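You operate a simulated robot arm through the tools that you are given. There is no shell and no other tool.

The job below is to be done with a simulated robot arm. You get a single attempt, and the scene is never put back.

## Task
Run the bath, dry the clean charm and drain the water off.
Fine: run it with the lid shut; the charm dries on the blue cloth; leave the lid open and turn the yellow lever shut again. Where these are worked on the way, their far stop is far enough and under half their travel is too little: yellow lever.

Only the result counts: the job must be done as asked and must still hold three seconds after the hand-in. Knocking over, shifting, dropping, spilling or breaking anything else fails it. A push-on lid holds only when it is set on centred and level and pressed home; a screw cap is set on level and turned clockwise until tight. Flat cloth is picked up by pressing the open fingertips on it (5 to 10 N) and closing them slowly along it; thin cloth reads only 2 to 8 mm in the jaws.

## Robot
A 6-joint arm with a two-finger parallel gripper, fixed in place. Base frame: the origin is at the foot of the arm, x ahead of it, y to its left, z up; the work surface is at about z = 0.88. Units: m, rad, N and s.
With the tool pointing down near the work surface it reaches from about 0.36 to 0.76 m from the base axis. Its first joint turns from -1.152 to 1.152 rad. Payload 2.45 kg.
Tool frame: the origin (TCP) lies between the finger pads and is the grasp point; the fingertips stand 0.024 m ahead of it; z points along the fingers, y is the line along which they close. The gripper opens to 0.068 m. The fingers are 0.017 m wide and 0.01 m thick; the gripper's body (0.04 by 0.07 m) begins 0.041 m behind the TCP.
Orientation is told as [roll, pitch, yaw] about the base's x, y, z axes, in that order, counted from this pose: with the fingers straight down and closing along the base's y, the tool's x points along the base's -x, its y along +y and its z along -z.

## Interface
- The arm moves only by the tool send_rows. Its argument "commands" is a list that holds one entry, the list of rows, each a list of 6 numbers: the shift along the tool's x, y, z in mm, then the turn, a rotation vector about the tool's x, y, z in rad. In form: [[[dx, dy, dz, ax, ay, az], ...]]. A call has 1 to 20 rows; each row is the pose to reach, as a shift and turn from the pose commanded when the call began, along the tool's axes at that moment. "grip" is the closure, from 0 (fully open) to 1 (shut), set as the call begins (left out, the last holds). A row lasts 0.2 s, in which the tool goes at most 0.05 m and 0.15 rad; a call with a longer step from one row to the next is refused whole, and so is a gripper value outside its range. Where a pose cannot be reached the arm comes as near as it can. A force on the tool above 80 N (or 10 N above the force at the start of the call, whichever is more), or a blocked arm, ends the call early, and 0.2 s more pass. The fingers move at their own pace (about 0.108 m/s each) and stop on an object; they squeeze with about 21 N. The grip force told is the motor's: it shows also when the fingers shut on nothing. Time passes only in rows, and 0.2 s behind the last, so rows that repeat a pose let the fingers close. It gives the time, the measured TCP pose, the force on the tool (base axes), the opening and the grip force at its end, in the units of the frame above (readings bear some noise), with the torque about the TCP (base axes, N m) and any sound that the robot's microphone picked up, and new pictures: "show" is both (left out), scene, wrist or none.
- Cameras (640 x 400 px; columns grow to the right, rows downward): "scene" is fixed at [0.1595, 0.4014, 1.486]; the picture's right is [-0.85, -0.53, 0.00], its down [-0.20, 0.31, -0.93] and it looks along [0.50, -0.79, -0.37] (base axes); focal length 312 px, centre (320, 200). "wrist" rides on the gripper at [0.084, 0.011, -0.075] in the tool frame; the picture's right is [-0.13, 0.99, 0.00], its down [-0.60, -0.08, -0.79] and it looks along [-0.79, -0.10, 0.61] (tool axes); focal length 251 px, centre (320, 200). There is no depth. A picture from a camera that has moved, and an enlarged one, comes with that camera's place and axes in the base frame and with its lens.
- inspect(camera, box): a new picture of the part [left, top, right, bottom] of that camera's present view, enlarged. No time passes.
- finish_job(): hands the job in; it is judged then, once.

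Nothing tells you positions but the pictures and the camera data. Unless the task says otherwise, let go and move clear before handing in.

The tools are called after "Request:" as a command line: name --argument value ..., lists and objects as JSON in quotes. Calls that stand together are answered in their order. send_rows: Moves the arm, as the interface text tells. Its arguments: {"type":"object","properties":{"commands":{"type":"array"},"grip":{"type":"number"},"show":{"type":"string","enum":["both","scene","wrist","none"]}},"required":["commands"]} The other tools are called the same way: inspect (camera, box) takes an enlarged picture of a part of a camera's view; finish_job () hands the job in.

At the start:

```text
t: 0.0
tool_pos: [0.5025, -0.0128, 1.3087]
tool_rot: [-0.002, 0.001, 0.0]
ft_force: [0.0, 0.6, 0.5]
wrist_torque: [0.02, -0.02, 0.02]
grip_width: 0.068
gripper_force: 0.1
```

scene: 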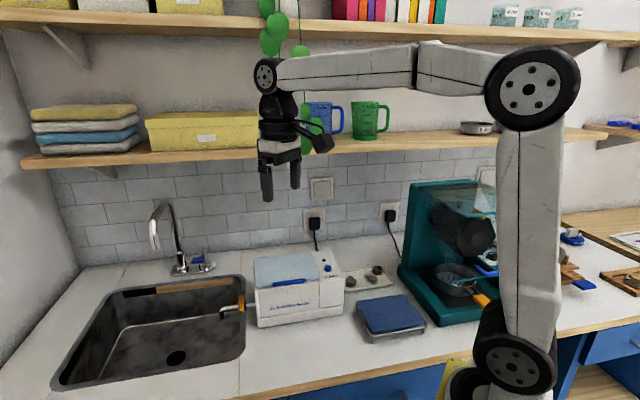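
wrist: 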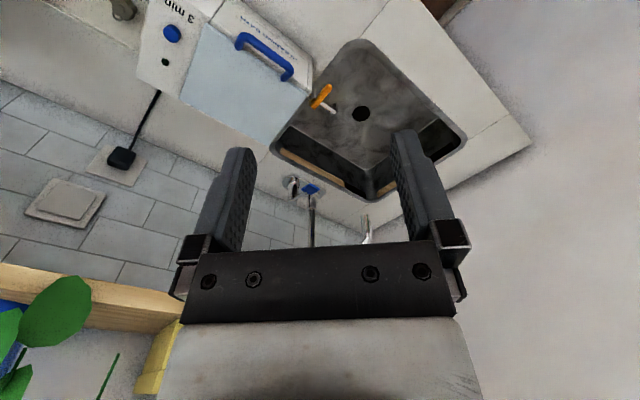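

I see a bench with a sink on the left, a white ultrasonic bath with a lid and blue handle, a tray with small items, a blue cloth on something, and a teal machine. I'll take enlarged views before moving.

Request:
inspect --camera "scene" --box '[220, 230, 380, 330]'

Request:
inspect --camera "scene" --box '[320, 240, 480, 340]'

Request:
inspect --camera "wrist" --box '[120, 0, 360, 150]'

Request:
inspect --camera "scene" --box '[380, 160, 640, 320]'

```text
4.00 times, centred on (300, 280) of scene
camera zoom: at [0.1595, 0.4014, 1.486], right [-0.85, -0.53, 0.0], down [-0.2, 0.31, -0.93], along [0.5, -0.79, -0.37], focal length 1248 px, centre (400, -120)
```

zoom: 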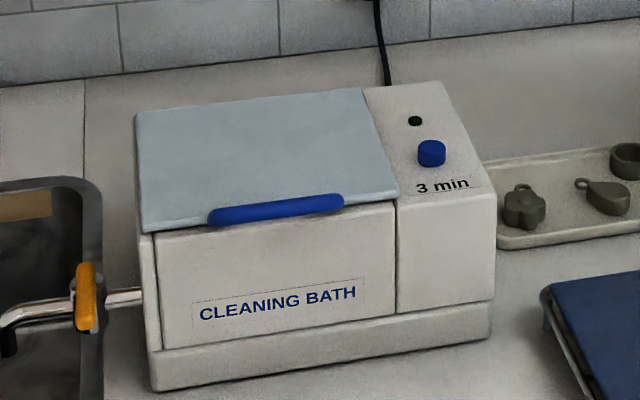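

```text
4.00 times, centred on (400, 290) of scene
camera zoom: at [0.1595, 0.4014, 1.486], right [-0.85, -0.53, 0.0], down [-0.2, 0.31, -0.93], along [0.5, -0.79, -0.37], focal length 1248 px, centre (0, -160)
```

zoom: 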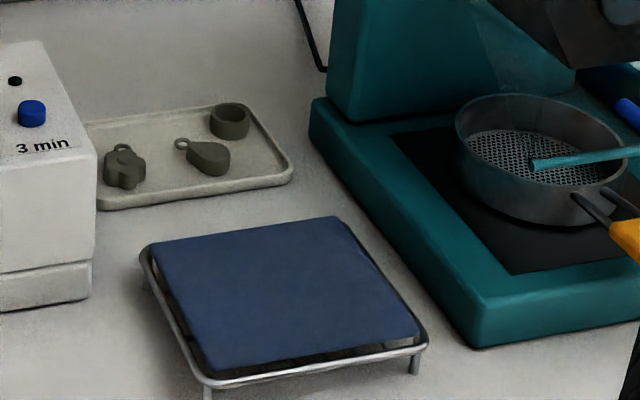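

```text
2.67 times, centred on (240, 75) of wrist
camera zoom: at [0.4187, -0.0034, 1.3838], right [0.13, 0.99, 0.0], down [0.6, -0.08, 0.79], along [0.79, -0.1, -0.61], focal length 670 px, centre (533, 533)
```

zoom: 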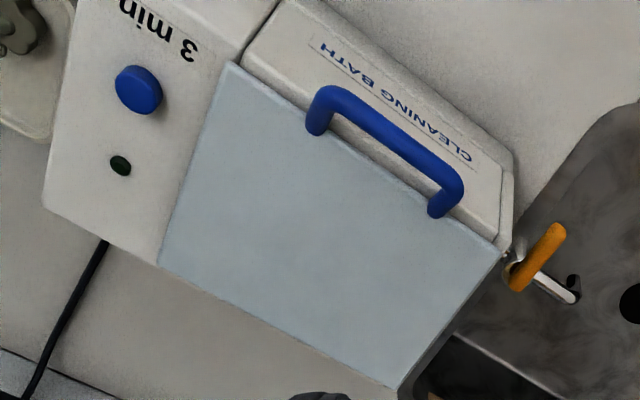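

```text
2.46 times, centred on (510, 240) of scene
camera zoom: at [0.1595, 0.4014, 1.486], right [-0.85, -0.53, 0.0], down [-0.2, 0.31, -0.93], along [0.5, -0.79, -0.37], focal length 768 px, centre (-148, 102)
```

zoom: 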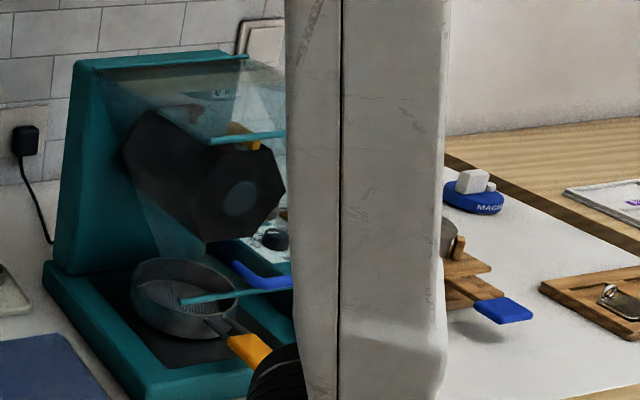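

The bath (lid shut, blue 3‑min button at about (0.52, -0.215, 1.005)) stands at about 45° yaw, with the drain lever on its left near (0.66, -0.03, 0.957). The rack with the blue cloth is near (0.34, -0.24). I'll close the fingers and move above the button for a closer look.

Request:
send_rows --commands '[[[0, -40, 25, 0, 0, 0], [0, -80, 60, 0, 0, 0], [0, -120, 95, 0, 0, 0], [0, -160, 130, 0, 0, 0], [0, -190, 165, 0, 0, 0], [0, -200, 180, 0, 0, 0], [0, -200, 180, 0, 0, 0]]]' --grip 1

```text
refused: row 2 steps farther than a row can; nothing moved
```

The step was slightly too long, so I'll use smaller steps for the same move toward the button.

Request:
send_rows --commands '[[[0, -30, 30, 0, 0, 0], [0, -60, 60, 0, 0, 0], [0, -95, 90, 0, 0, 0], [0, -130, 120, 0, 0, 0], [0, -160, 150, 0, 0, 0], [0, -190, 175, 0, 0, 0], [0, -200, 180, 0, 0, 0], [0, -200, 180, 0, 0, 0]]]' --grip 1

```text
t: 1.8
tool_pos: [0.5016, -0.2134, 1.1246]
tool_rot: [0.0, -0.001, 0.001]
ft_force: [0.1, -0.4, 0.3]
wrist_torque: [-0.01, -0.01, -0.04]
grip_width: 0.0003
gripper_force: 20.3
camera wrist: at [0.4184, -0.2035, 1.1998], right [0.13, 0.99, 0.0], down [0.6, -0.08, 0.79], along [0.79, -0.1, -0.61], focal length 251 px, centre (320, 200)
```

scene: 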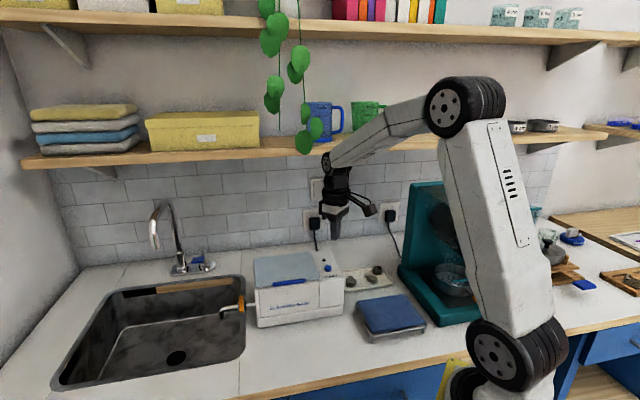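
wrist: 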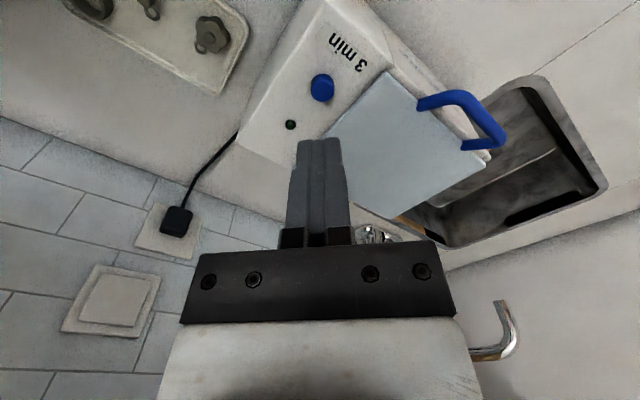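

The button shows right ahead of the fingertips, at about (0.525, -0.215, 1.003). I'll come down to just above it and check the alignment.

Request:
send_rows --commands '[[[-12, -1, 35, 0, 0, 0], [-23, -2, 70, 0, 0, 0], [-23.5, -2, 78, 0, 0, 0], [-23.5, -2, 78, 0, 0, 0]]]'

Request:
inspect --camera "scene" --box '[280, 210, 380, 310]'

```text
t: 2.8
tool_pos: [0.5262, -0.2149, 1.0507]
tool_rot: [-0.001, -0.004, 0.001]
ft_force: [-0.4, -0.5, 1.0]
wrist_torque: [0.01, 0.01, -0.01]
grip_width: 0.0
gripper_force: 20.9
camera wrist: at [0.4424, -0.2043, 1.1246], right [0.13, 0.99, 0.0], down [0.6, -0.08, 0.79], along [0.79, -0.1, -0.61], focal length 251 px, centre (320, 200)
```

scene: 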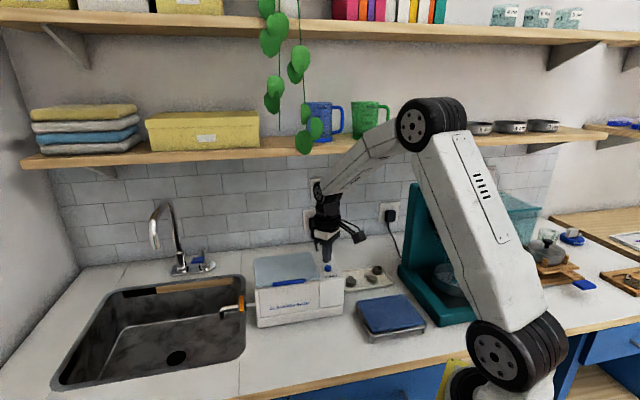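
wrist: 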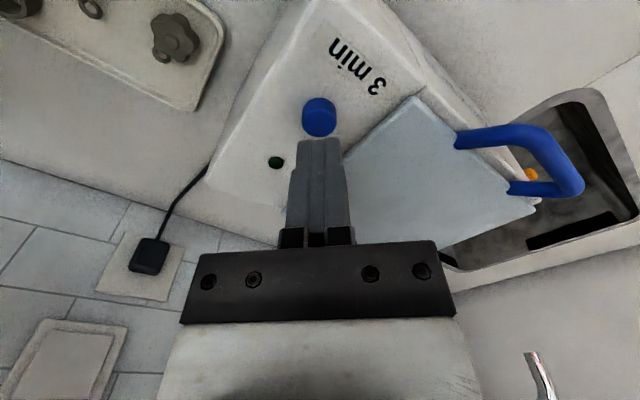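

```text
4.00 times, centred on (330, 260) of scene
camera zoom: at [0.1595, 0.4014, 1.486], right [-0.85, -0.53, 0.0], down [-0.2, 0.31, -0.93], along [0.5, -0.79, -0.37], focal length 1248 px, centre (280, -40)
```

zoom: 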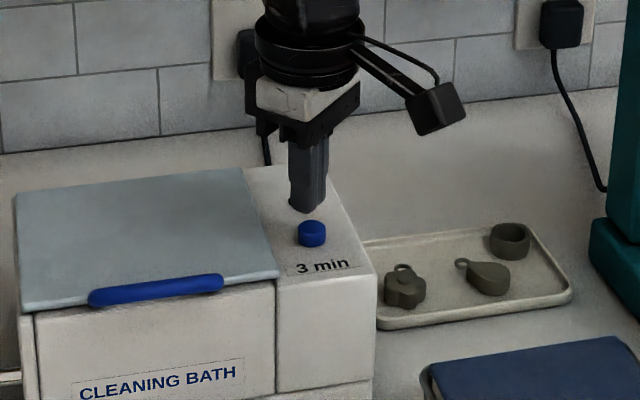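

The fingertips stand right above the blue button. I'll press down gently in small steps, watching the force and the indicator lamp.

Request:
send_rows --commands '[[[0, 0, 8, 0, 0, 0], [0, 0, 14, 0, 0, 0], [0, 0, 18, 0, 0, 0], [0, 0, 20, 0, 0, 0]]]'

Request:
inspect --camera "scene" --box '[300, 235, 360, 295]'

```text
t: 3.8
tool_pos: [0.5269, -0.2163, 1.0303]
tool_rot: [-0.002, -0.002, 0.0]
ft_force: [-0.6, -0.3, 3.4]
wrist_torque: [-0.03, 0.05, 0.04]
grip_width: 0.0
gripper_force: 20.4
heard: click
camera wrist: at [0.4429, -0.2056, 1.1056], right [0.13, 0.99, 0.0], down [0.6, -0.08, 0.79], along [0.79, -0.1, -0.61], focal length 251 px, centre (320, 200)
```

scene: 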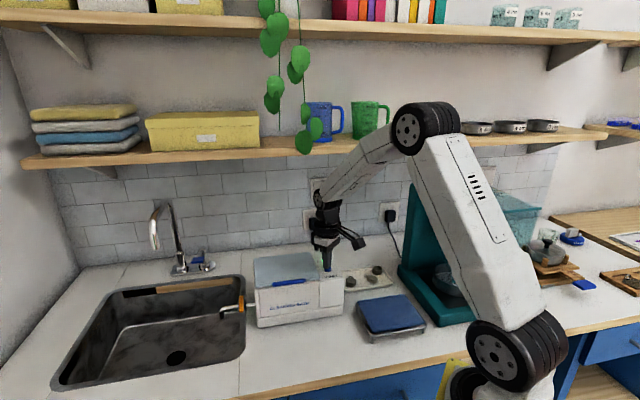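
wrist: 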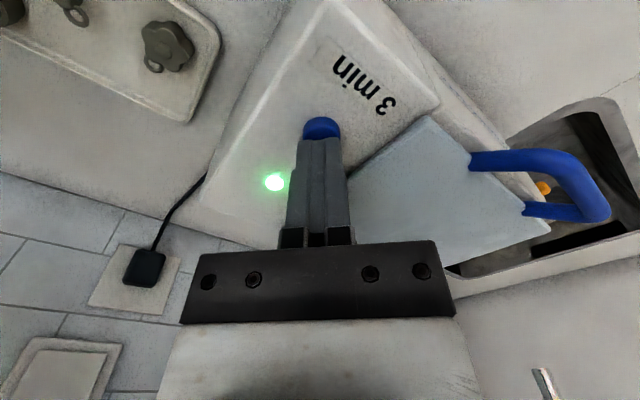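

```text
6.67 times, centred on (330, 265) of scene
camera zoom: at [0.1594, 0.4014, 1.486], right [-0.85, -0.53, 0.0], down [-0.2, 0.31, -0.93], along [0.5, -0.79, -0.37], focal length 2080 px, centre (253, -233)
```

zoom: 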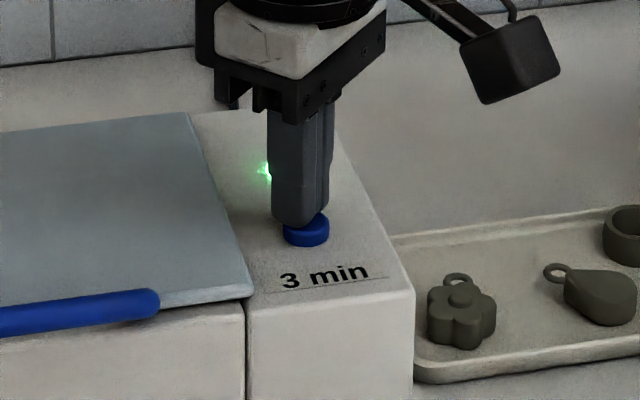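

A click was heard and the green lamp is on, so the bath is running with its lid shut. I'll lift straight off the button and use the running time to look over the rack.

Request:
send_rows --commands '[[[0, 0, -30, 0, 0, 0], [0, 0, -70, 0, 0, 0], [40, 0, -100, 0, 0, 0], [80, 0, -120, 0, 0, 0], [120, 0, -130, 0, 0, 0], [160, 0, -130, 0, 0, 0], [180, 0, -130, 0, 0, 0], [180, 0, -130, 0, 0, 0]]]'

```text
t: 5.6
tool_pos: [0.3447, -0.2173, 1.1612]
tool_rot: [0.0, -0.002, 0.0]
ft_force: [0.0, 0.9, -0.8]
wrist_torque: [-0.02, 0.03, -0.04]
grip_width: 0.0
gripper_force: 21.0
camera wrist: at [0.2608, -0.2071, 1.2366], right [0.13, 0.99, 0.0], down [0.6, -0.08, 0.79], along [0.79, -0.1, -0.61], focal length 251 px, centre (320, 200)
```

scene: 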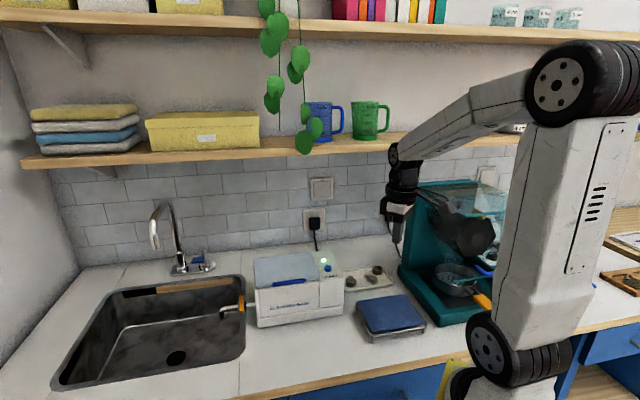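
wrist: 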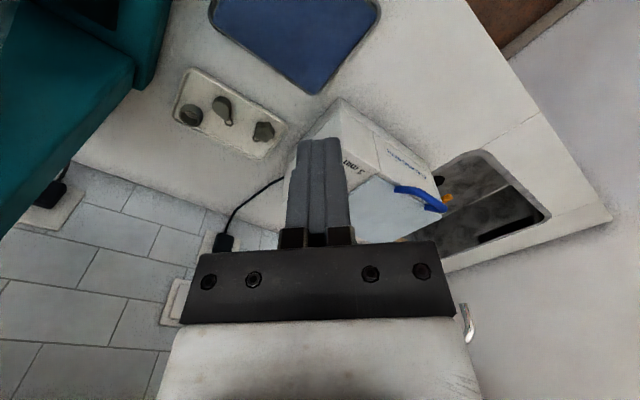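

The cloth pad sits on the rack centred near (0.343, -0.227), top about z 0.93. While the bath runs, I'll move over to look closely at the yellow lever and the lid handle.

Request:
send_rows --commands '[[[-25, 28, -5, 0, 0, 0], [-55, 60, -5, 0, 0, 0], [-85, 92, -5, 0, 0, 0], [-115, 124, 0, 0, 0, 0], [-145, 156, 0, 0, 0, 0], [-175, 188, 5, 0, 0, 0], [-205, 220, 10, 0, 0, 0], [-220, 235, 10, 0, 0, 0], [-220, 235, 10, 0, 0, 0]]]'

Request:
inspect --camera "wrist" --box '[200, 0, 440, 150]'

Request:
inspect --camera "scene" --box '[210, 270, 290, 330]'

```text
t: 7.6
tool_pos: [0.5681, 0.0176, 1.1507]
tool_rot: [0.0, -0.002, 0.0]
ft_force: [0.5, 0.7, -0.1]
wrist_torque: [-0.01, 0.0, -0.05]
grip_width: 0.0001
gripper_force: 21.0
camera wrist: at [0.4832, 0.0282, 1.2262], right [0.13, 0.99, 0.0], down [0.6, -0.08, 0.79], along [0.79, -0.1, -0.61], focal length 251 px, centre (320, 200)
```

scene: 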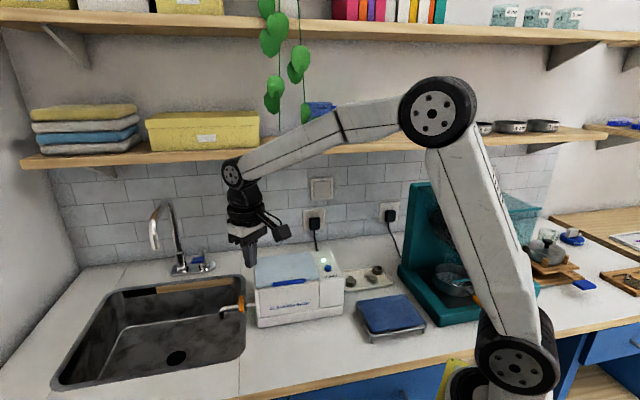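
wrist: 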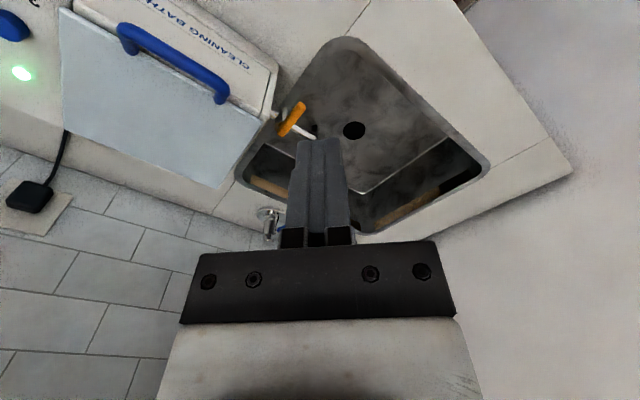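

```text
2.67 times, centred on (320, 75) of wrist
camera zoom: at [0.4832, 0.0282, 1.2262], right [0.13, 0.99, 0.0], down [0.6, -0.08, 0.79], along [0.79, -0.1, -0.61], focal length 670 px, centre (320, 533)
```

zoom: 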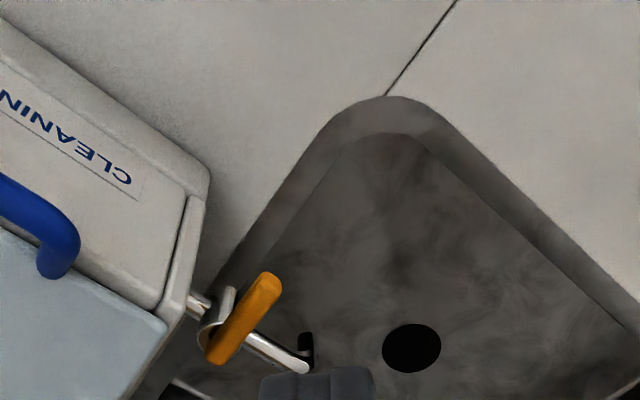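

```text
6.67 times, centred on (250, 300) of scene
camera zoom: at [0.1595, 0.4015, 1.486], right [-0.85, -0.53, 0.0], down [-0.2, 0.31, -0.93], along [0.5, -0.79, -0.37], focal length 2080 px, centre (787, -467)
```

zoom: 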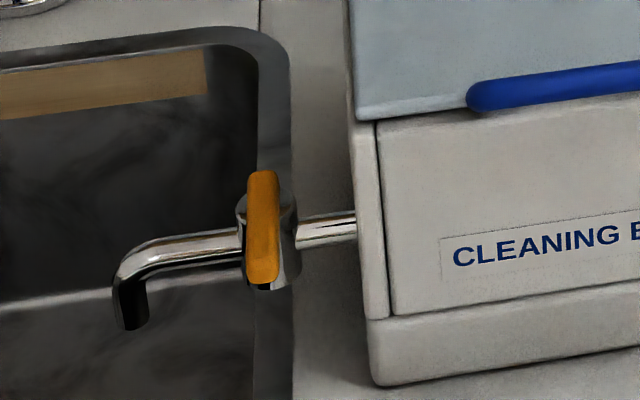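

The lamp is still green. The yellow lever lies horizontally across the pipe, with its pivot near (0.677, -0.045, 0.95) and its free end toward (0.652, -0.016). The next move is to yaw the tool 45° and back off to a pose in front of the lid handle while the cycle goes on.

Request:
send_rows --commands '[[[15, -3, -5, 0, 0, -0.13], [30, -6, -5, 0, 0, -0.26], [45, -9, -5, 0, 0, -0.39], [60, -12, -5, 0, 0, -0.52], [75, -15, -5, 0, 0, -0.655], [88, -18, -5, 0, 0, -0.785], [88, -18, -5, 0, 0, -0.785], [88, -18, -5, 0, 0, -0.785]]]' --grip 0.5

```text
t: 9.4
tool_pos: [0.4776, 0.0008, 1.1549]
tool_rot: [-0.002, -0.002, 0.786]
ft_force: [-0.2, 0.1, 0.2]
wrist_torque: [0.01, -0.01, -0.01]
grip_width: 0.0342
gripper_force: 0.0
camera wrist: at [0.4111, -0.051, 1.2305], right [-0.61, 0.79, 0.0], down [0.48, 0.37, 0.79], along [0.63, 0.48, -0.61], focal length 251 px, centre (320, 200)
```

scene: 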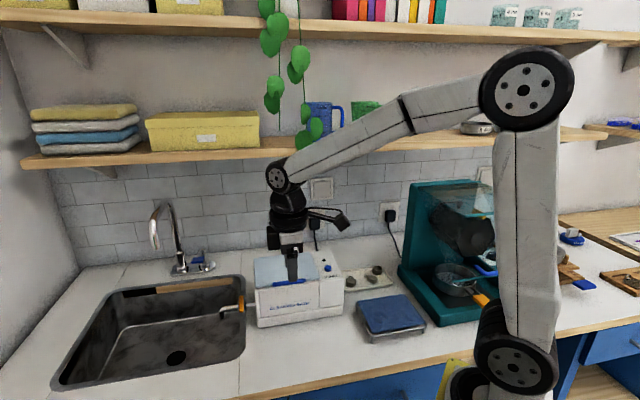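
wrist: 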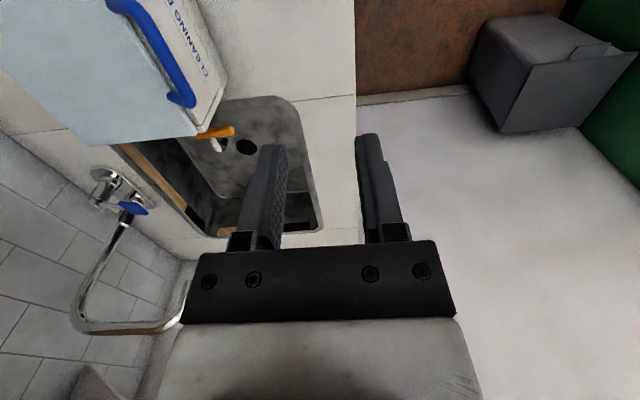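

The yaw is done and the bath front lies to the tool's left side. I'll tilt the tool 45° toward the bath so it faces the handle from the front and above, staying clear of it.

Request:
send_rows --commands '[[[2, -7, 3, 0.13, 0, 0], [4, -15, 6, 0.26, 0, 0], [6, -22, 10, 0.39, 0, 0], [8, -30, 14, 0.52, 0, 0], [10, -38, 18, 0.655, 0, 0], [10, -44, 20, 0.785, 0, 0], [10, -44, 20, 0.785, 0, 0], [10, -44, 20, 0.785, 0, 0]]]'

Request:
inspect --camera "scene" --box '[230, 200, 370, 340]'

```text
t: 11.2
tool_pos: [0.5006, -0.0383, 1.1361]
tool_rot: [-0.786, 0.001, 0.786]
ft_force: [-0.1, 0.0, -0.7]
wrist_torque: [0.0, 0.0, -0.03]
grip_width: 0.034
gripper_force: 0.2
camera wrist: at [0.3995, -0.0549, 1.1809], right [-0.4, 0.59, -0.7], down [0.07, 0.78, 0.62], along [0.91, 0.2, -0.36], focal length 251 px, centre (320, 200)
```

scene: 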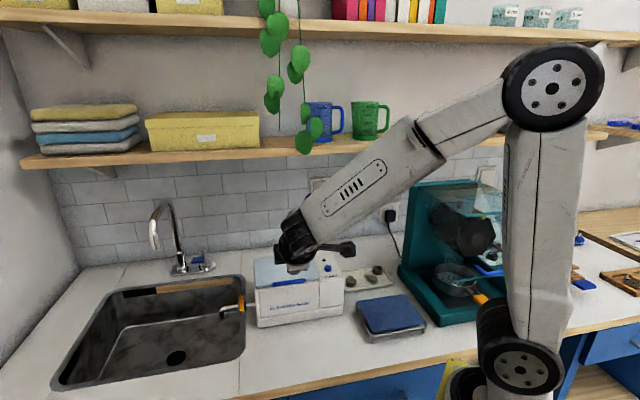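
wrist: 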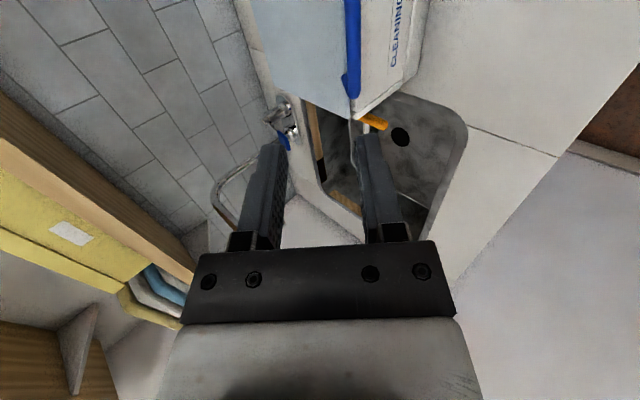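

```text
2.86 times, centred on (300, 270) of scene
camera zoom: at [0.1595, 0.4014, 1.486], right [-0.85, -0.53, 0.0], down [-0.2, 0.31, -0.93], along [0.5, -0.79, -0.37], focal length 891 px, centre (377, 0)
```

zoom: 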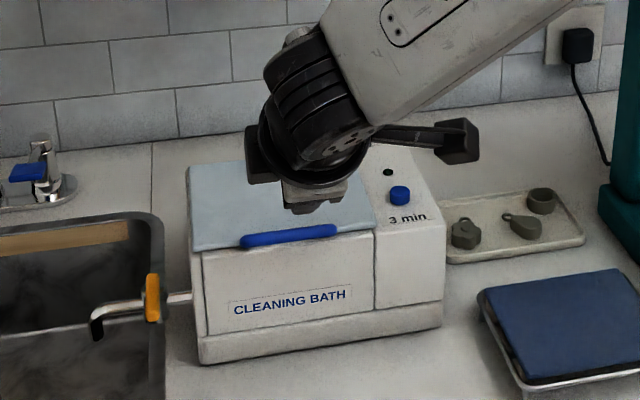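

The lamp has gone dark, so the cycle looks finished. The handle bar is seen in profile about 25 mm to the tool's right and 125 mm ahead; I'll approach halfway and re-check.

Request:
send_rows --commands '[[[0, 10, 15, 0, 0, 0], [0, 20, 35, 0, 0, 0], [0, 25, 60, 0, 0, 0], [0, 25, 75, 0, 0, 0], [0, 25, 75, 0, 0, 0]]]'

Request:
inspect --camera "scene" --box '[250, 220, 350, 320]'

```text
t: 12.4
tool_pos: [0.5252, -0.0635, 1.064]
tool_rot: [-0.785, -0.004, 0.785]
ft_force: [-0.8, -1.1, 0.3]
wrist_torque: [0.01, 0.03, -0.01]
grip_width: 0.0337
gripper_force: 0.1
camera wrist: at [0.4239, -0.0795, 1.1107], right [-0.4, 0.59, -0.7], down [0.07, 0.78, 0.62], along [0.91, 0.2, -0.36], focal length 251 px, centre (320, 200)
```

scene: 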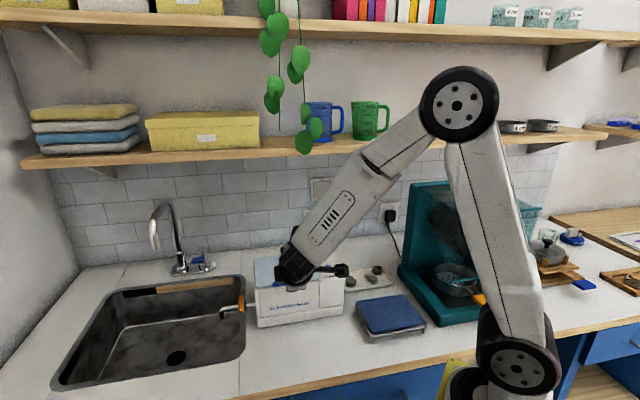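
wrist: 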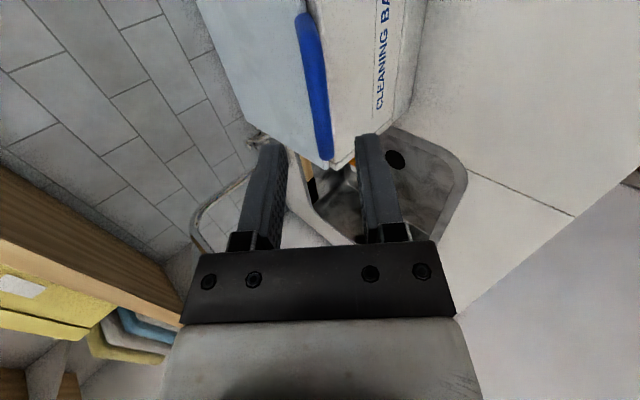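

```text
4.00 times, centred on (300, 270) of scene
camera zoom: at [0.1595, 0.4014, 1.486], right [-0.85, -0.53, 0.0], down [-0.2, 0.31, -0.93], along [0.5, -0.79, -0.37], focal length 1248 px, centre (400, -80)
```

zoom: 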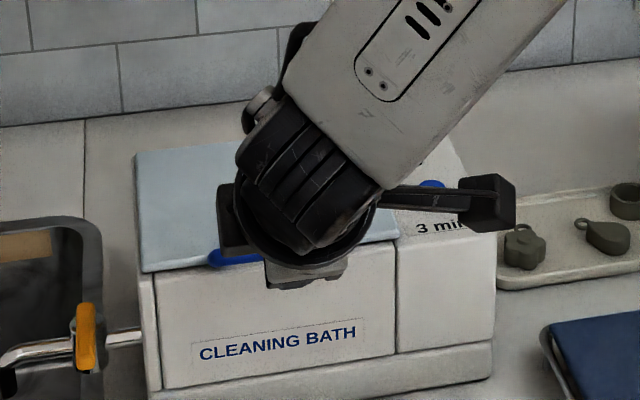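

The bar is centred between the fingers, about 52 mm ahead. I'll advance 40 mm so it sits near the fingertips, then check before closing.

Request:
send_rows --commands '[[[0, 0, 15, 0, 0, 0], [0, 0, 30, 0, 0, 0], [0, 0, 40, 0, 0, 0], [0, 0, 40, 0, 0, 0]]]'

Request:
inspect --camera "wrist" --box '[200, 50, 440, 200]'

```text
t: 13.4
tool_pos: [0.5492, -0.0817, 1.0385]
tool_rot: [-0.786, -0.002, 0.785]
ft_force: [0.0, 0.1, -0.1]
wrist_torque: [-0.01, 0.0, 0.0]
grip_width: 0.0342
gripper_force: 0.0
camera wrist: at [0.4462, -0.0994, 1.0838], right [-0.4, 0.59, -0.7], down [0.07, 0.78, 0.62], along [0.91, 0.2, -0.36], focal length 251 px, centre (320, 200)
```

scene: 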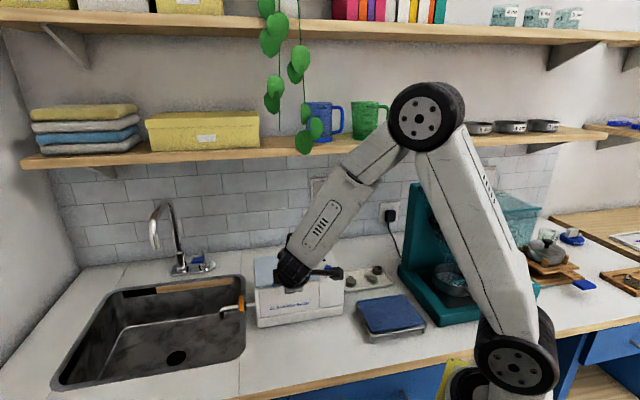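
wrist: 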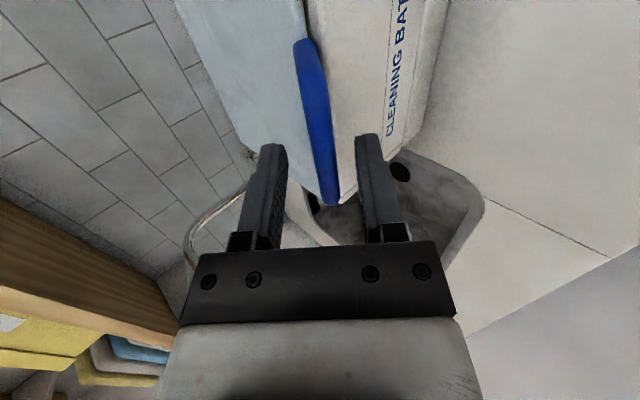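

```text
2.67 times, centred on (320, 125) of wrist
camera zoom: at [0.4462, -0.0994, 1.0838], right [-0.4, 0.59, -0.7], down [0.07, 0.78, 0.62], along [0.91, 0.2, -0.36], focal length 670 px, centre (320, 400)
```

zoom: 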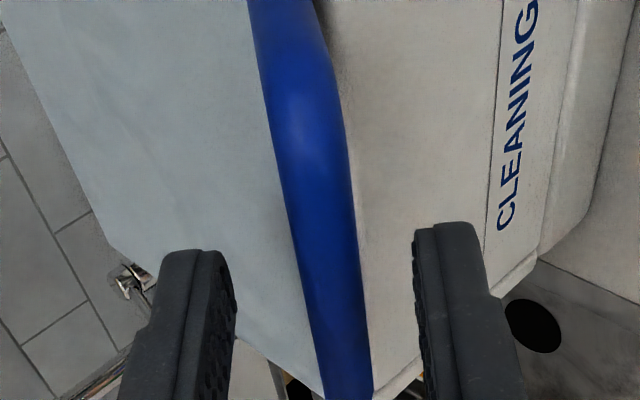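

The bar lies centred between the fingertips. I'll close on it now.

Request:
send_rows --commands '[[[0, 0, 0, 0, 0, 0], [0, 0, 0, 0, 0, 0], [0, 0, 0, 0, 0, 0]]]' --grip 1

Request:
inspect --camera "wrist" --box '[200, 50, 440, 200]'

```text
t: 14.2
tool_pos: [0.5483, -0.0817, 1.0381]
tool_rot: [-0.788, 0.0, 0.787]
ft_force: [-5.1, 3.9, 0.0]
wrist_torque: [0.06, 0.09, 0.1]
grip_width: 0.0104
gripper_force: 31.7
camera wrist: at [0.4458, -0.0992, 1.0838], right [-0.4, 0.59, -0.7], down [0.07, 0.78, 0.62], along [0.91, 0.2, -0.36], focal length 251 px, centre (320, 200)
```

scene: 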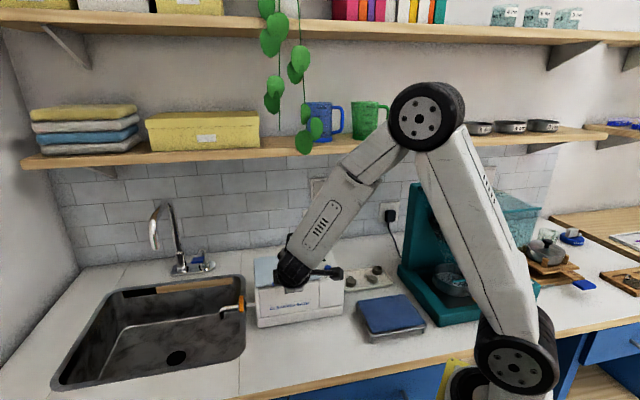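
wrist: 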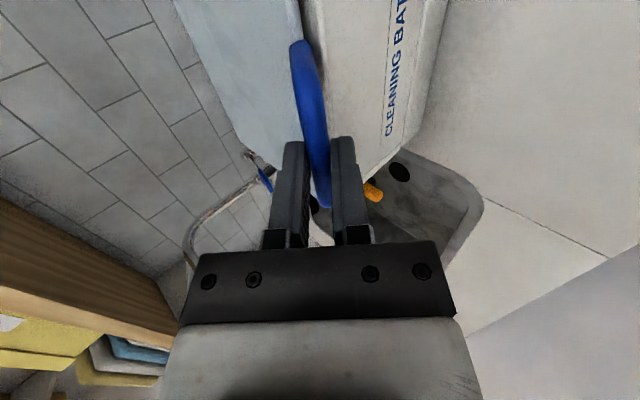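

```text
2.67 times, centred on (320, 125) of wrist
camera zoom: at [0.4458, -0.0992, 1.0838], right [-0.4, 0.59, -0.7], down [0.07, 0.78, 0.62], along [0.91, 0.2, -0.36], focal length 670 px, centre (320, 400)
```

zoom: 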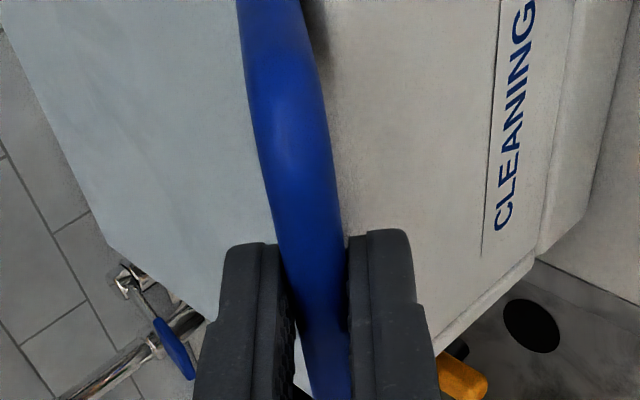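

The bar is firmly gripped (10.4 mm). I'll now lift the lid along an arc about its rear hinge, a small first step while watching the force.

Request:
send_rows --commands '[[[0, -6, -4, 0, 0, 0], [0, -12.7, -7.6, 0, 0, 0], [0, -19, -11, 0, 0, 0], [0, -26.2, -14, 0, 0, 0], [0, -26.2, -14, 0, 0, 0]]]'

Request:
inspect --camera "scene" --box '[230, 220, 370, 340]'

```text
t: 15.4
tool_pos: [0.5534, -0.0872, 1.0665]
tool_rot: [-0.788, -0.002, 0.785]
ft_force: [-22.3, 19.7, 8.7]
wrist_torque: [0.07, 0.22, -0.09]
grip_width: 0.0103
gripper_force: 31.2
camera wrist: at [0.4511, -0.1046, 1.1118], right [-0.4, 0.59, -0.7], down [0.07, 0.78, 0.62], along [0.91, 0.2, -0.36], focal length 251 px, centre (320, 200)
```

scene: 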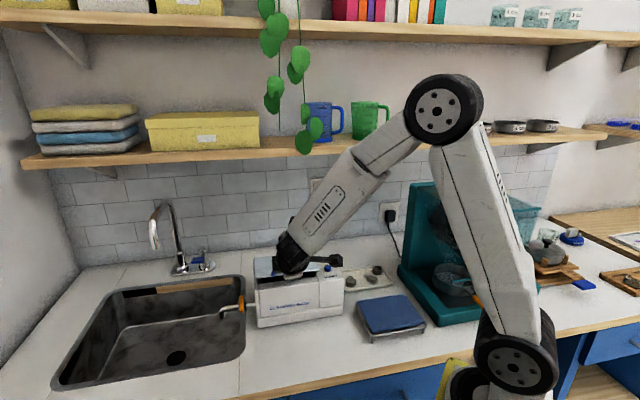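
wrist: 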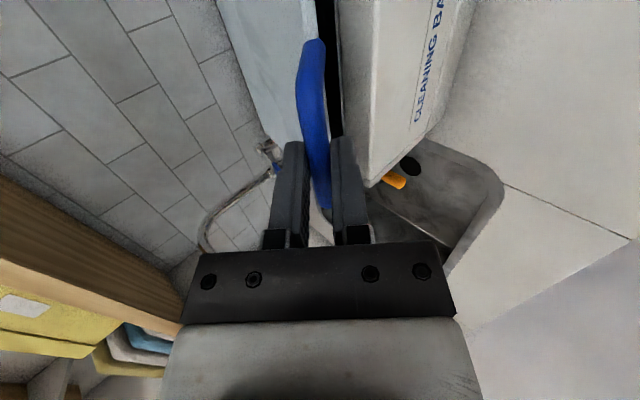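

```text
3.33 times, centred on (300, 280) of scene
camera zoom: at [0.1586, 0.4021, 1.4859], right [-0.85, -0.53, 0.0], down [-0.19, 0.31, -0.93], along [0.5, -0.79, -0.37], focal length 1040 px, centre (387, -67)
```

zoom: 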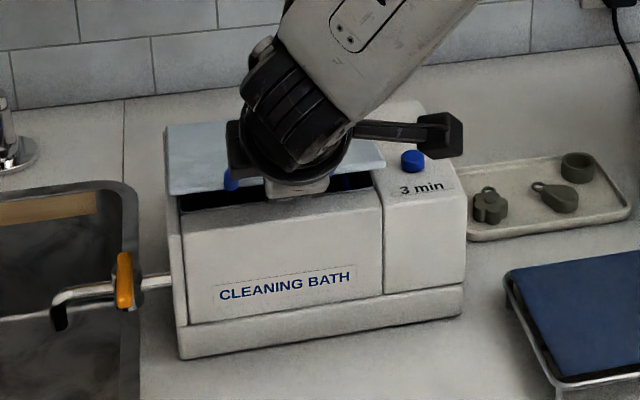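

The lid is lifting, but there is about 30 N of push toward the front, so my arc runs a little too far rearward. I'll ease the tool forward to relieve it.

Request:
send_rows --commands '[[[0, 1.5, -1.5, 0, 0, 0], [0, 2.8, -2.8, 0, 0, 0], [0, 2.8, -2.8, 0, 0, 0]]]' --show "none"

```text
t: 16.2
tool_pos: [0.5525, -0.0876, 1.0643]
tool_rot: [-0.791, -0.002, 0.783]
ft_force: [22.9, -11.1, -7.9]
wrist_torque: [0.07, -0.3, 0.34]
grip_width: 0.0104
gripper_force: 31.3
```

The force swung the other way, so the true arc lies about 2 mm between. I'll correct for it and continue the arc to about 20°.

Request:
send_rows --commands '[[[0, -1.3, 1.3, 0, 0, 0], [0, -8.1, -1.8, 0, 0, 0], [0, -15.2, -4.9, 0, 0, 0], [0, -22.1, -7.4, 0, 0, 0], [0, -29.2, -9.65, 0, 0, 0], [0, -29.2, -9.65, 0, 0, 0]]]' --show "wrist"

```text
t: 17.6
tool_pos: [0.5621, -0.095, 1.0927]
tool_rot: [-0.786, -0.003, 0.786]
ft_force: [-1.9, 12.7, 4.6]
wrist_torque: [0.03, 0.1, -0.17]
grip_width: 0.0106
gripper_force: 32.1
camera wrist: at [0.4593, -0.113, 1.138], right [-0.4, 0.59, -0.7], down [0.07, 0.78, 0.62], along [0.91, 0.2, -0.36], focal length 251 px, centre (320, 200)
```

wrist: 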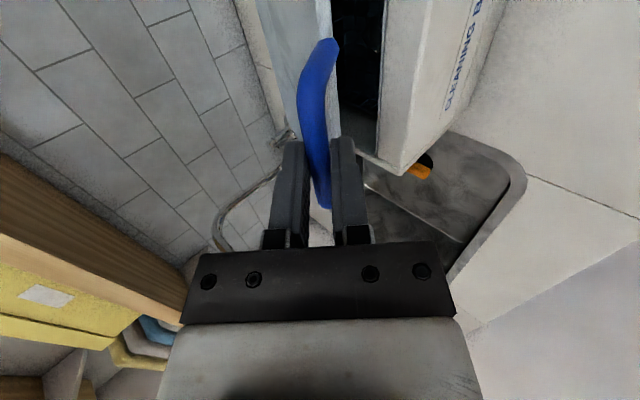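

The force dropped to about 12 N. I'll refine the hinge estimate (slightly larger radius and a small lateral drift) and carry on to about 33°.

Request:
send_rows --commands '[[[-0.4, 0.35, -0.35, 0, 0, 0], [-0.7, -9.3, -3.0, 0, 0, 0], [-0.9, -18.5, -5.1, 0, 0, 0], [-1.2, -27.9, -6.6, 0, 0, 0], [-1.4, -37.2, -7.8, 0, 0, 0], [-1.6, -43.4, -8.2, 0, 0, 0], [-1.6, -43.4, -8.2, 0, 0, 0]]]' --show "wrist"

```text
t: 19.2
tool_pos: [0.5792, -0.1137, 1.1279]
tool_rot: [-0.785, 0.0, 0.783]
ft_force: [7.8, -13.6, -16.0]
wrist_torque: [0.05, 0.01, -0.22]
grip_width: 0.0102
gripper_force: 32.4
camera wrist: at [0.4769, -0.13, 1.1741], right [-0.4, 0.59, -0.7], down [0.07, 0.78, 0.62], along [0.91, 0.2, -0.36], focal length 251 px, centre (320, 200)
```

wrist: 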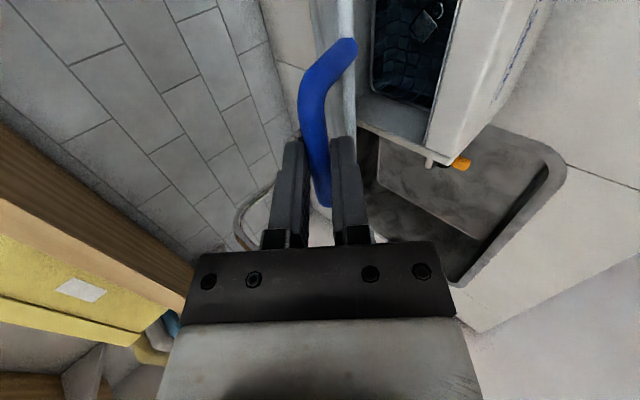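

I can already see a bright silver charm inside the bath's basket. The force shows I'm about 1.6 mm too far out; I'll correct and continue to about 50°.

Request:
send_rows --commands '[[[0.3, 0.1, 1.5, 0, 0, 0], [0.1, -7.5, 1.4, 0, 0, 0], [-0.1, -16.4, 1.8, 0, 0, 0], [-0.3, -23.8, 2.5, 0, 0, 0], [-0.4, -31.3, 3.5, 0, 0, 0], [-0.6, -38.6, 4.8, 0, 0, 0], [-0.8, -45.9, 6.4, 0, 0, 0], [-0.8, -45.9, 6.4, 0, 0, 0]]]' --show "wrist"

```text
t: 21.0
tool_pos: [0.6043, -0.1364, 1.156]
tool_rot: [-0.787, -0.002, 0.785]
ft_force: [-3.3, -7.2, -6.2]
wrist_torque: [-0.16, 0.21, -0.69]
grip_width: 0.0104
gripper_force: 31.5
camera wrist: at [0.502, -0.1545, 1.202], right [-0.4, 0.59, -0.7], down [0.07, 0.78, 0.62], along [0.91, 0.2, -0.36], focal length 251 px, centre (320, 200)
```

wrist: 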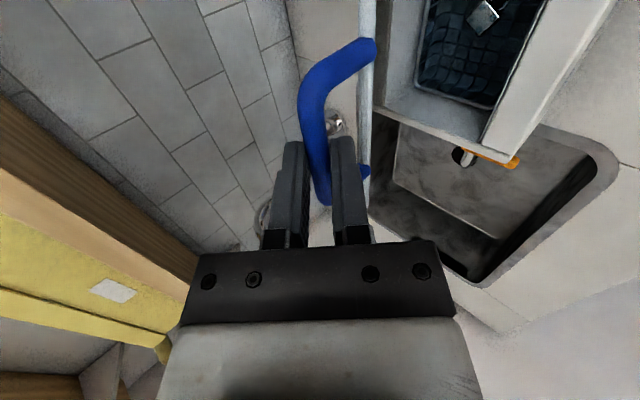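

Forces are small now. I'll continue the arc to about 70°.

Request:
send_rows --commands '[[[0.5, -7.2, 2.4, 0, 0, 0], [0.4, -14.4, 4.7, 0, 0, 0], [0.3, -21.4, 7.2, 0, 0, 0], [0.2, -28.3, 10.2, 0, 0, 0], [0.1, -35, 13.4, 0, 0, 0], [0, -41.6, 16.8, 0, 0, 0], [-0.1, -48.1, 20.6, 0, 0, 0], [-0.2, -54.4, 24.6, 0, 0, 0], [-0.2, -54.4, 24.6, 0, 0, 0]]]'

```text
t: 23.0
tool_pos: [0.6451, -0.1782, 1.1779]
tool_rot: [-0.785, 0.001, 0.783]
ft_force: [-6.4, -7.4, -2.7]
wrist_torque: [-0.01, 0.1, -0.59]
grip_width: 0.0106
gripper_force: 31.6
camera wrist: at [0.5428, -0.1945, 1.2235], right [-0.4, 0.59, -0.7], down [0.07, 0.78, 0.62], along [0.91, 0.2, -0.36], focal length 251 px, centre (320, 200)
```

scene: 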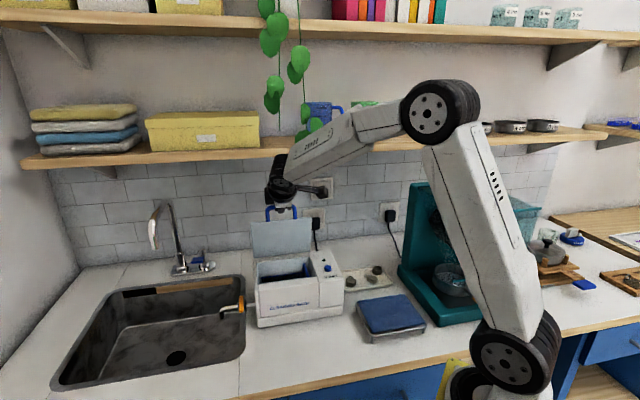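
wrist: 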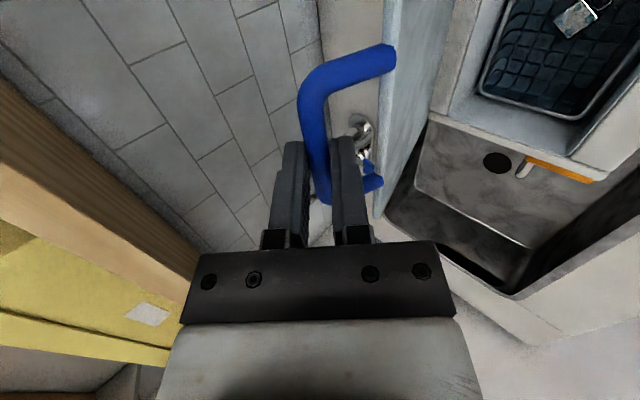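

The lid is about 70° open and forces are small. Before going further I'll check how near the shelf is to the wrist.

Request:
inspect --camera "scene" --box '[200, 90, 440, 240]'

Request:
inspect --camera "scene" --box '[0, 90, 240, 240]'

Request:
inspect --camera "wrist" --box '[0, 60, 240, 360]'

```text
2.67 times, centred on (320, 165) of scene
camera zoom: at [0.1593, 0.4011, 1.4861], right [-0.85, -0.53, 0.0], down [-0.2, 0.31, -0.93], along [0.5, -0.79, -0.37], focal length 832 px, centre (320, 293)
```

zoom: 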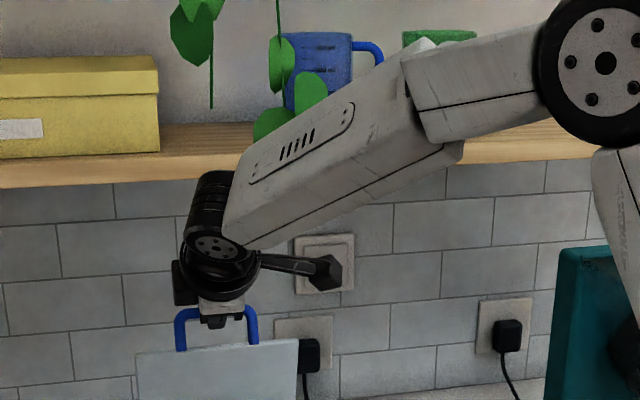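

```text
2.67 times, centred on (120, 165) of scene
camera zoom: at [0.1593, 0.4011, 1.4861], right [-0.85, -0.53, 0.0], down [-0.2, 0.31, -0.93], along [0.5, -0.79, -0.37], focal length 832 px, centre (853, 293)
```

zoom: 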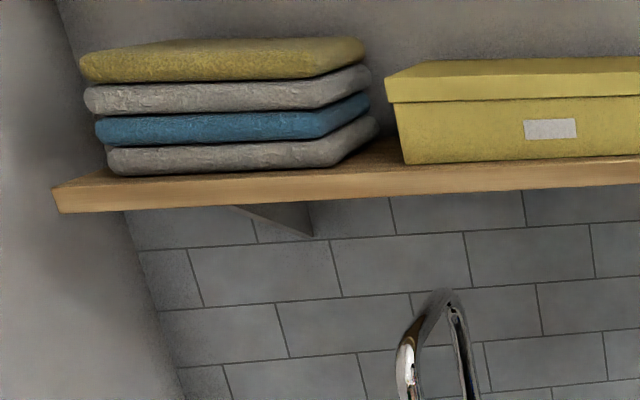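

```text
1.33 times, centred on (120, 210) of wrist
camera zoom: at [0.5428, -0.1945, 1.2235], right [-0.4, 0.59, -0.7], down [0.07, 0.78, 0.62], along [0.91, 0.2, -0.36], focal length 335 px, centre (587, 187)
```

zoom: 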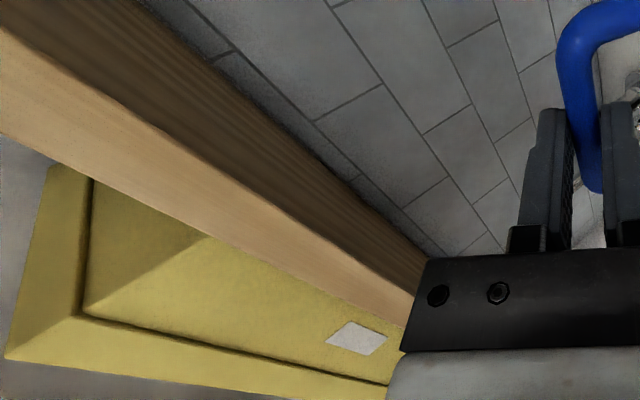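

The shelf front is about 8 cm behind the hinge line at z≈1.28, and the tilted tool stays well clear of it. I'll continue the arc to about 90°.

Request:
send_rows --commands '[[[0.7, -5.9, 4.2, 0, 0, 0], [0.7, -11.7, 8.8, 0, 0, 0], [0.7, -17.5, 13.6, 0, 0, 0], [0.7, -23, 18.6, 0, 0, 0], [0.7, -28.2, 24, 0, 0, 0], [0.7, -33.2, 29.4, 0, 0, 0], [0.7, -38, 35.2, 0, 0, 0], [0.7, -42.6, 41.1, 0, 0, 0], [0.7, -42.6, 41.1, 0, 0, 0]]]'

```text
t: 25.0
tool_pos: [0.687, -0.2191, 1.1766]
tool_rot: [-0.783, 0.0, 0.784]
ft_force: [-7.7, -2.2, -14.1]
wrist_torque: [0.2, 0.11, -0.51]
grip_width: 0.0104
gripper_force: 31.6
camera wrist: at [0.5846, -0.2363, 1.2226], right [-0.4, 0.59, -0.7], down [0.07, 0.78, 0.62], along [0.91, 0.2, -0.36], focal length 251 px, centre (320, 200)
```

scene: 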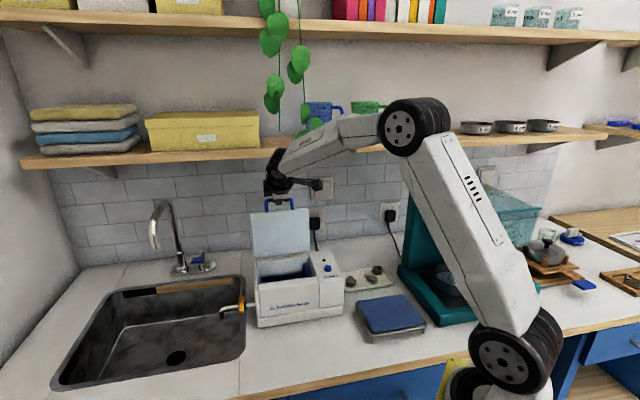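
wrist: 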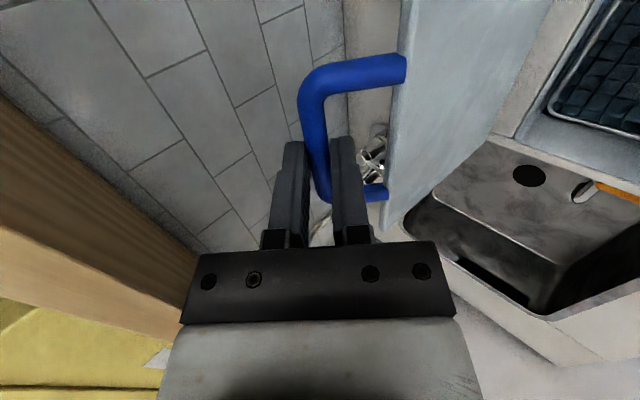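

The lid is around vertical. I'll carry it a bit past vertical, to about 100°, and check for an end stop.

Request:
send_rows --commands '[[[0.5, -3.4, 6.6, 0, 0, 0], [0.6, -7.4, 12.9, 0, 0, 0], [0.7, -11.1, 19.3, 0, 0, 0], [0.7, -14.5, 25.9, 0, 0, 0], [0.7, -14.5, 25.9, 0, 0, 0]]]' --show "wrist"

```text
t: 26.2
tool_pos: [0.7064, -0.2387, 1.1697]
tool_rot: [-0.781, 0.002, 0.788]
ft_force: [-6.7, 14.1, -19.3]
wrist_torque: [0.6, 0.1, -0.31]
grip_width: 0.0102
gripper_force: 31.9
camera wrist: at [0.604, -0.2557, 1.2148], right [-0.41, 0.59, -0.7], down [0.07, 0.78, 0.62], along [0.91, 0.2, -0.36], focal length 251 px, centre (320, 200)
```

wrist: 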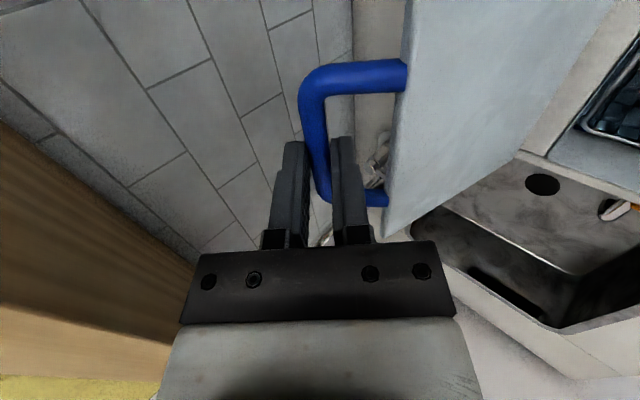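

The lid is at about 101° (past vertical) with mild resistance. I'll correct the small radial error and test a few degrees further to see whether that is the stop.

Request:
send_rows --commands '[[[0, 0.5, 3.5, 0, 0, 0], [0, -1.2, 7.5, 0, 0, 0], [0, -3.0, 11.5, 0, 0, 0], [0, -3.0, 11.5, 0, 0, 0]]]'

Request:
inspect --camera "scene" --box '[220, 180, 380, 340]'

```text
t: 27.2
tool_pos: [0.7106, -0.2433, 1.1633]
tool_rot: [-0.779, 0.003, 0.786]
ft_force: [-33.2, 36.3, -8.1]
wrist_torque: [0.62, 0.18, -0.34]
grip_width: 0.0106
gripper_force: 31.7
camera wrist: at [0.6092, -0.2608, 1.2091], right [-0.41, 0.59, -0.7], down [0.07, 0.78, 0.62], along [0.91, 0.2, -0.36], focal length 251 px, centre (320, 200)
```

scene: 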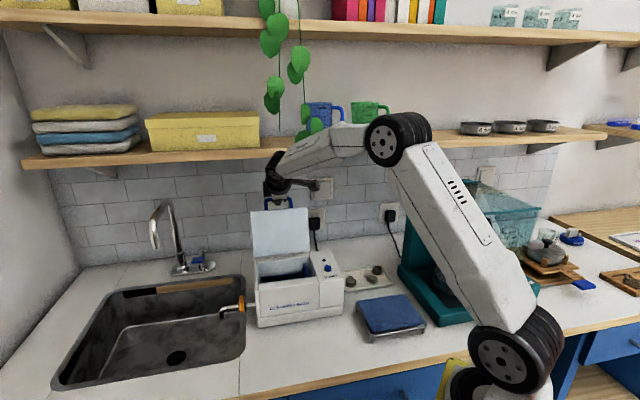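
wrist: 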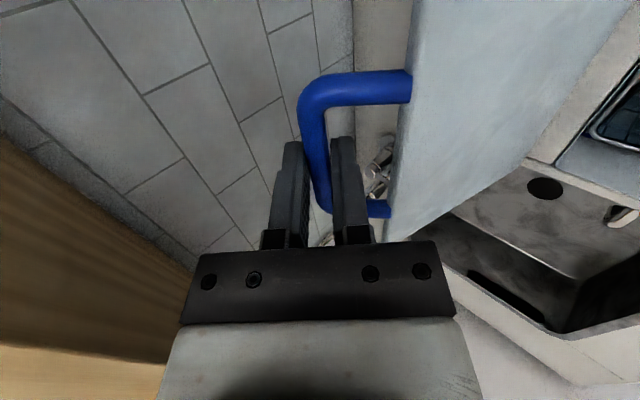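

```text
2.50 times, centred on (300, 260) of scene
camera zoom: at [0.1585, 0.4026, 1.4857], right [-0.85, -0.53, 0.0], down [-0.19, 0.31, -0.93], along [0.5, -0.79, -0.37], focal length 780 px, centre (370, 50)
```

zoom: 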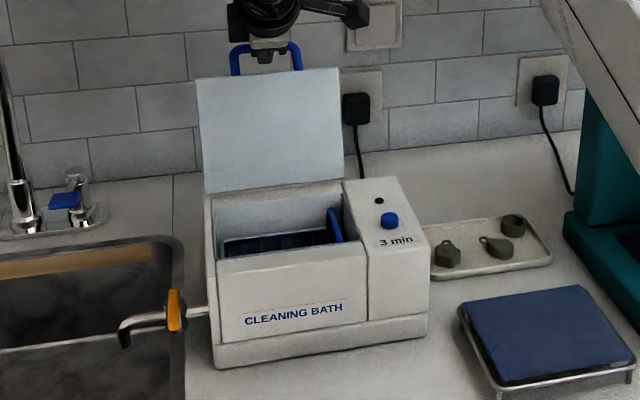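

The reaction jumped to 49 N, so the lid is at its back stop. I'll ease off, then release the bar and retreat along the fingers.

Request:
send_rows --commands '[[[0, 1.0, -2.5, 0, 0, 0], [0, 1.8, -4.5, 0, 0, 0], [0, 1.8, -4.5, 0, 0, 0]]]' --show "none"

```text
t: 28.0
tool_pos: [0.7104, -0.2428, 1.1644]
tool_rot: [-0.779, 0.002, 0.785]
ft_force: [-6.2, 20.1, -20.7]
wrist_torque: [0.6, -0.12, -0.21]
grip_width: 0.0105
gripper_force: 31.2
```

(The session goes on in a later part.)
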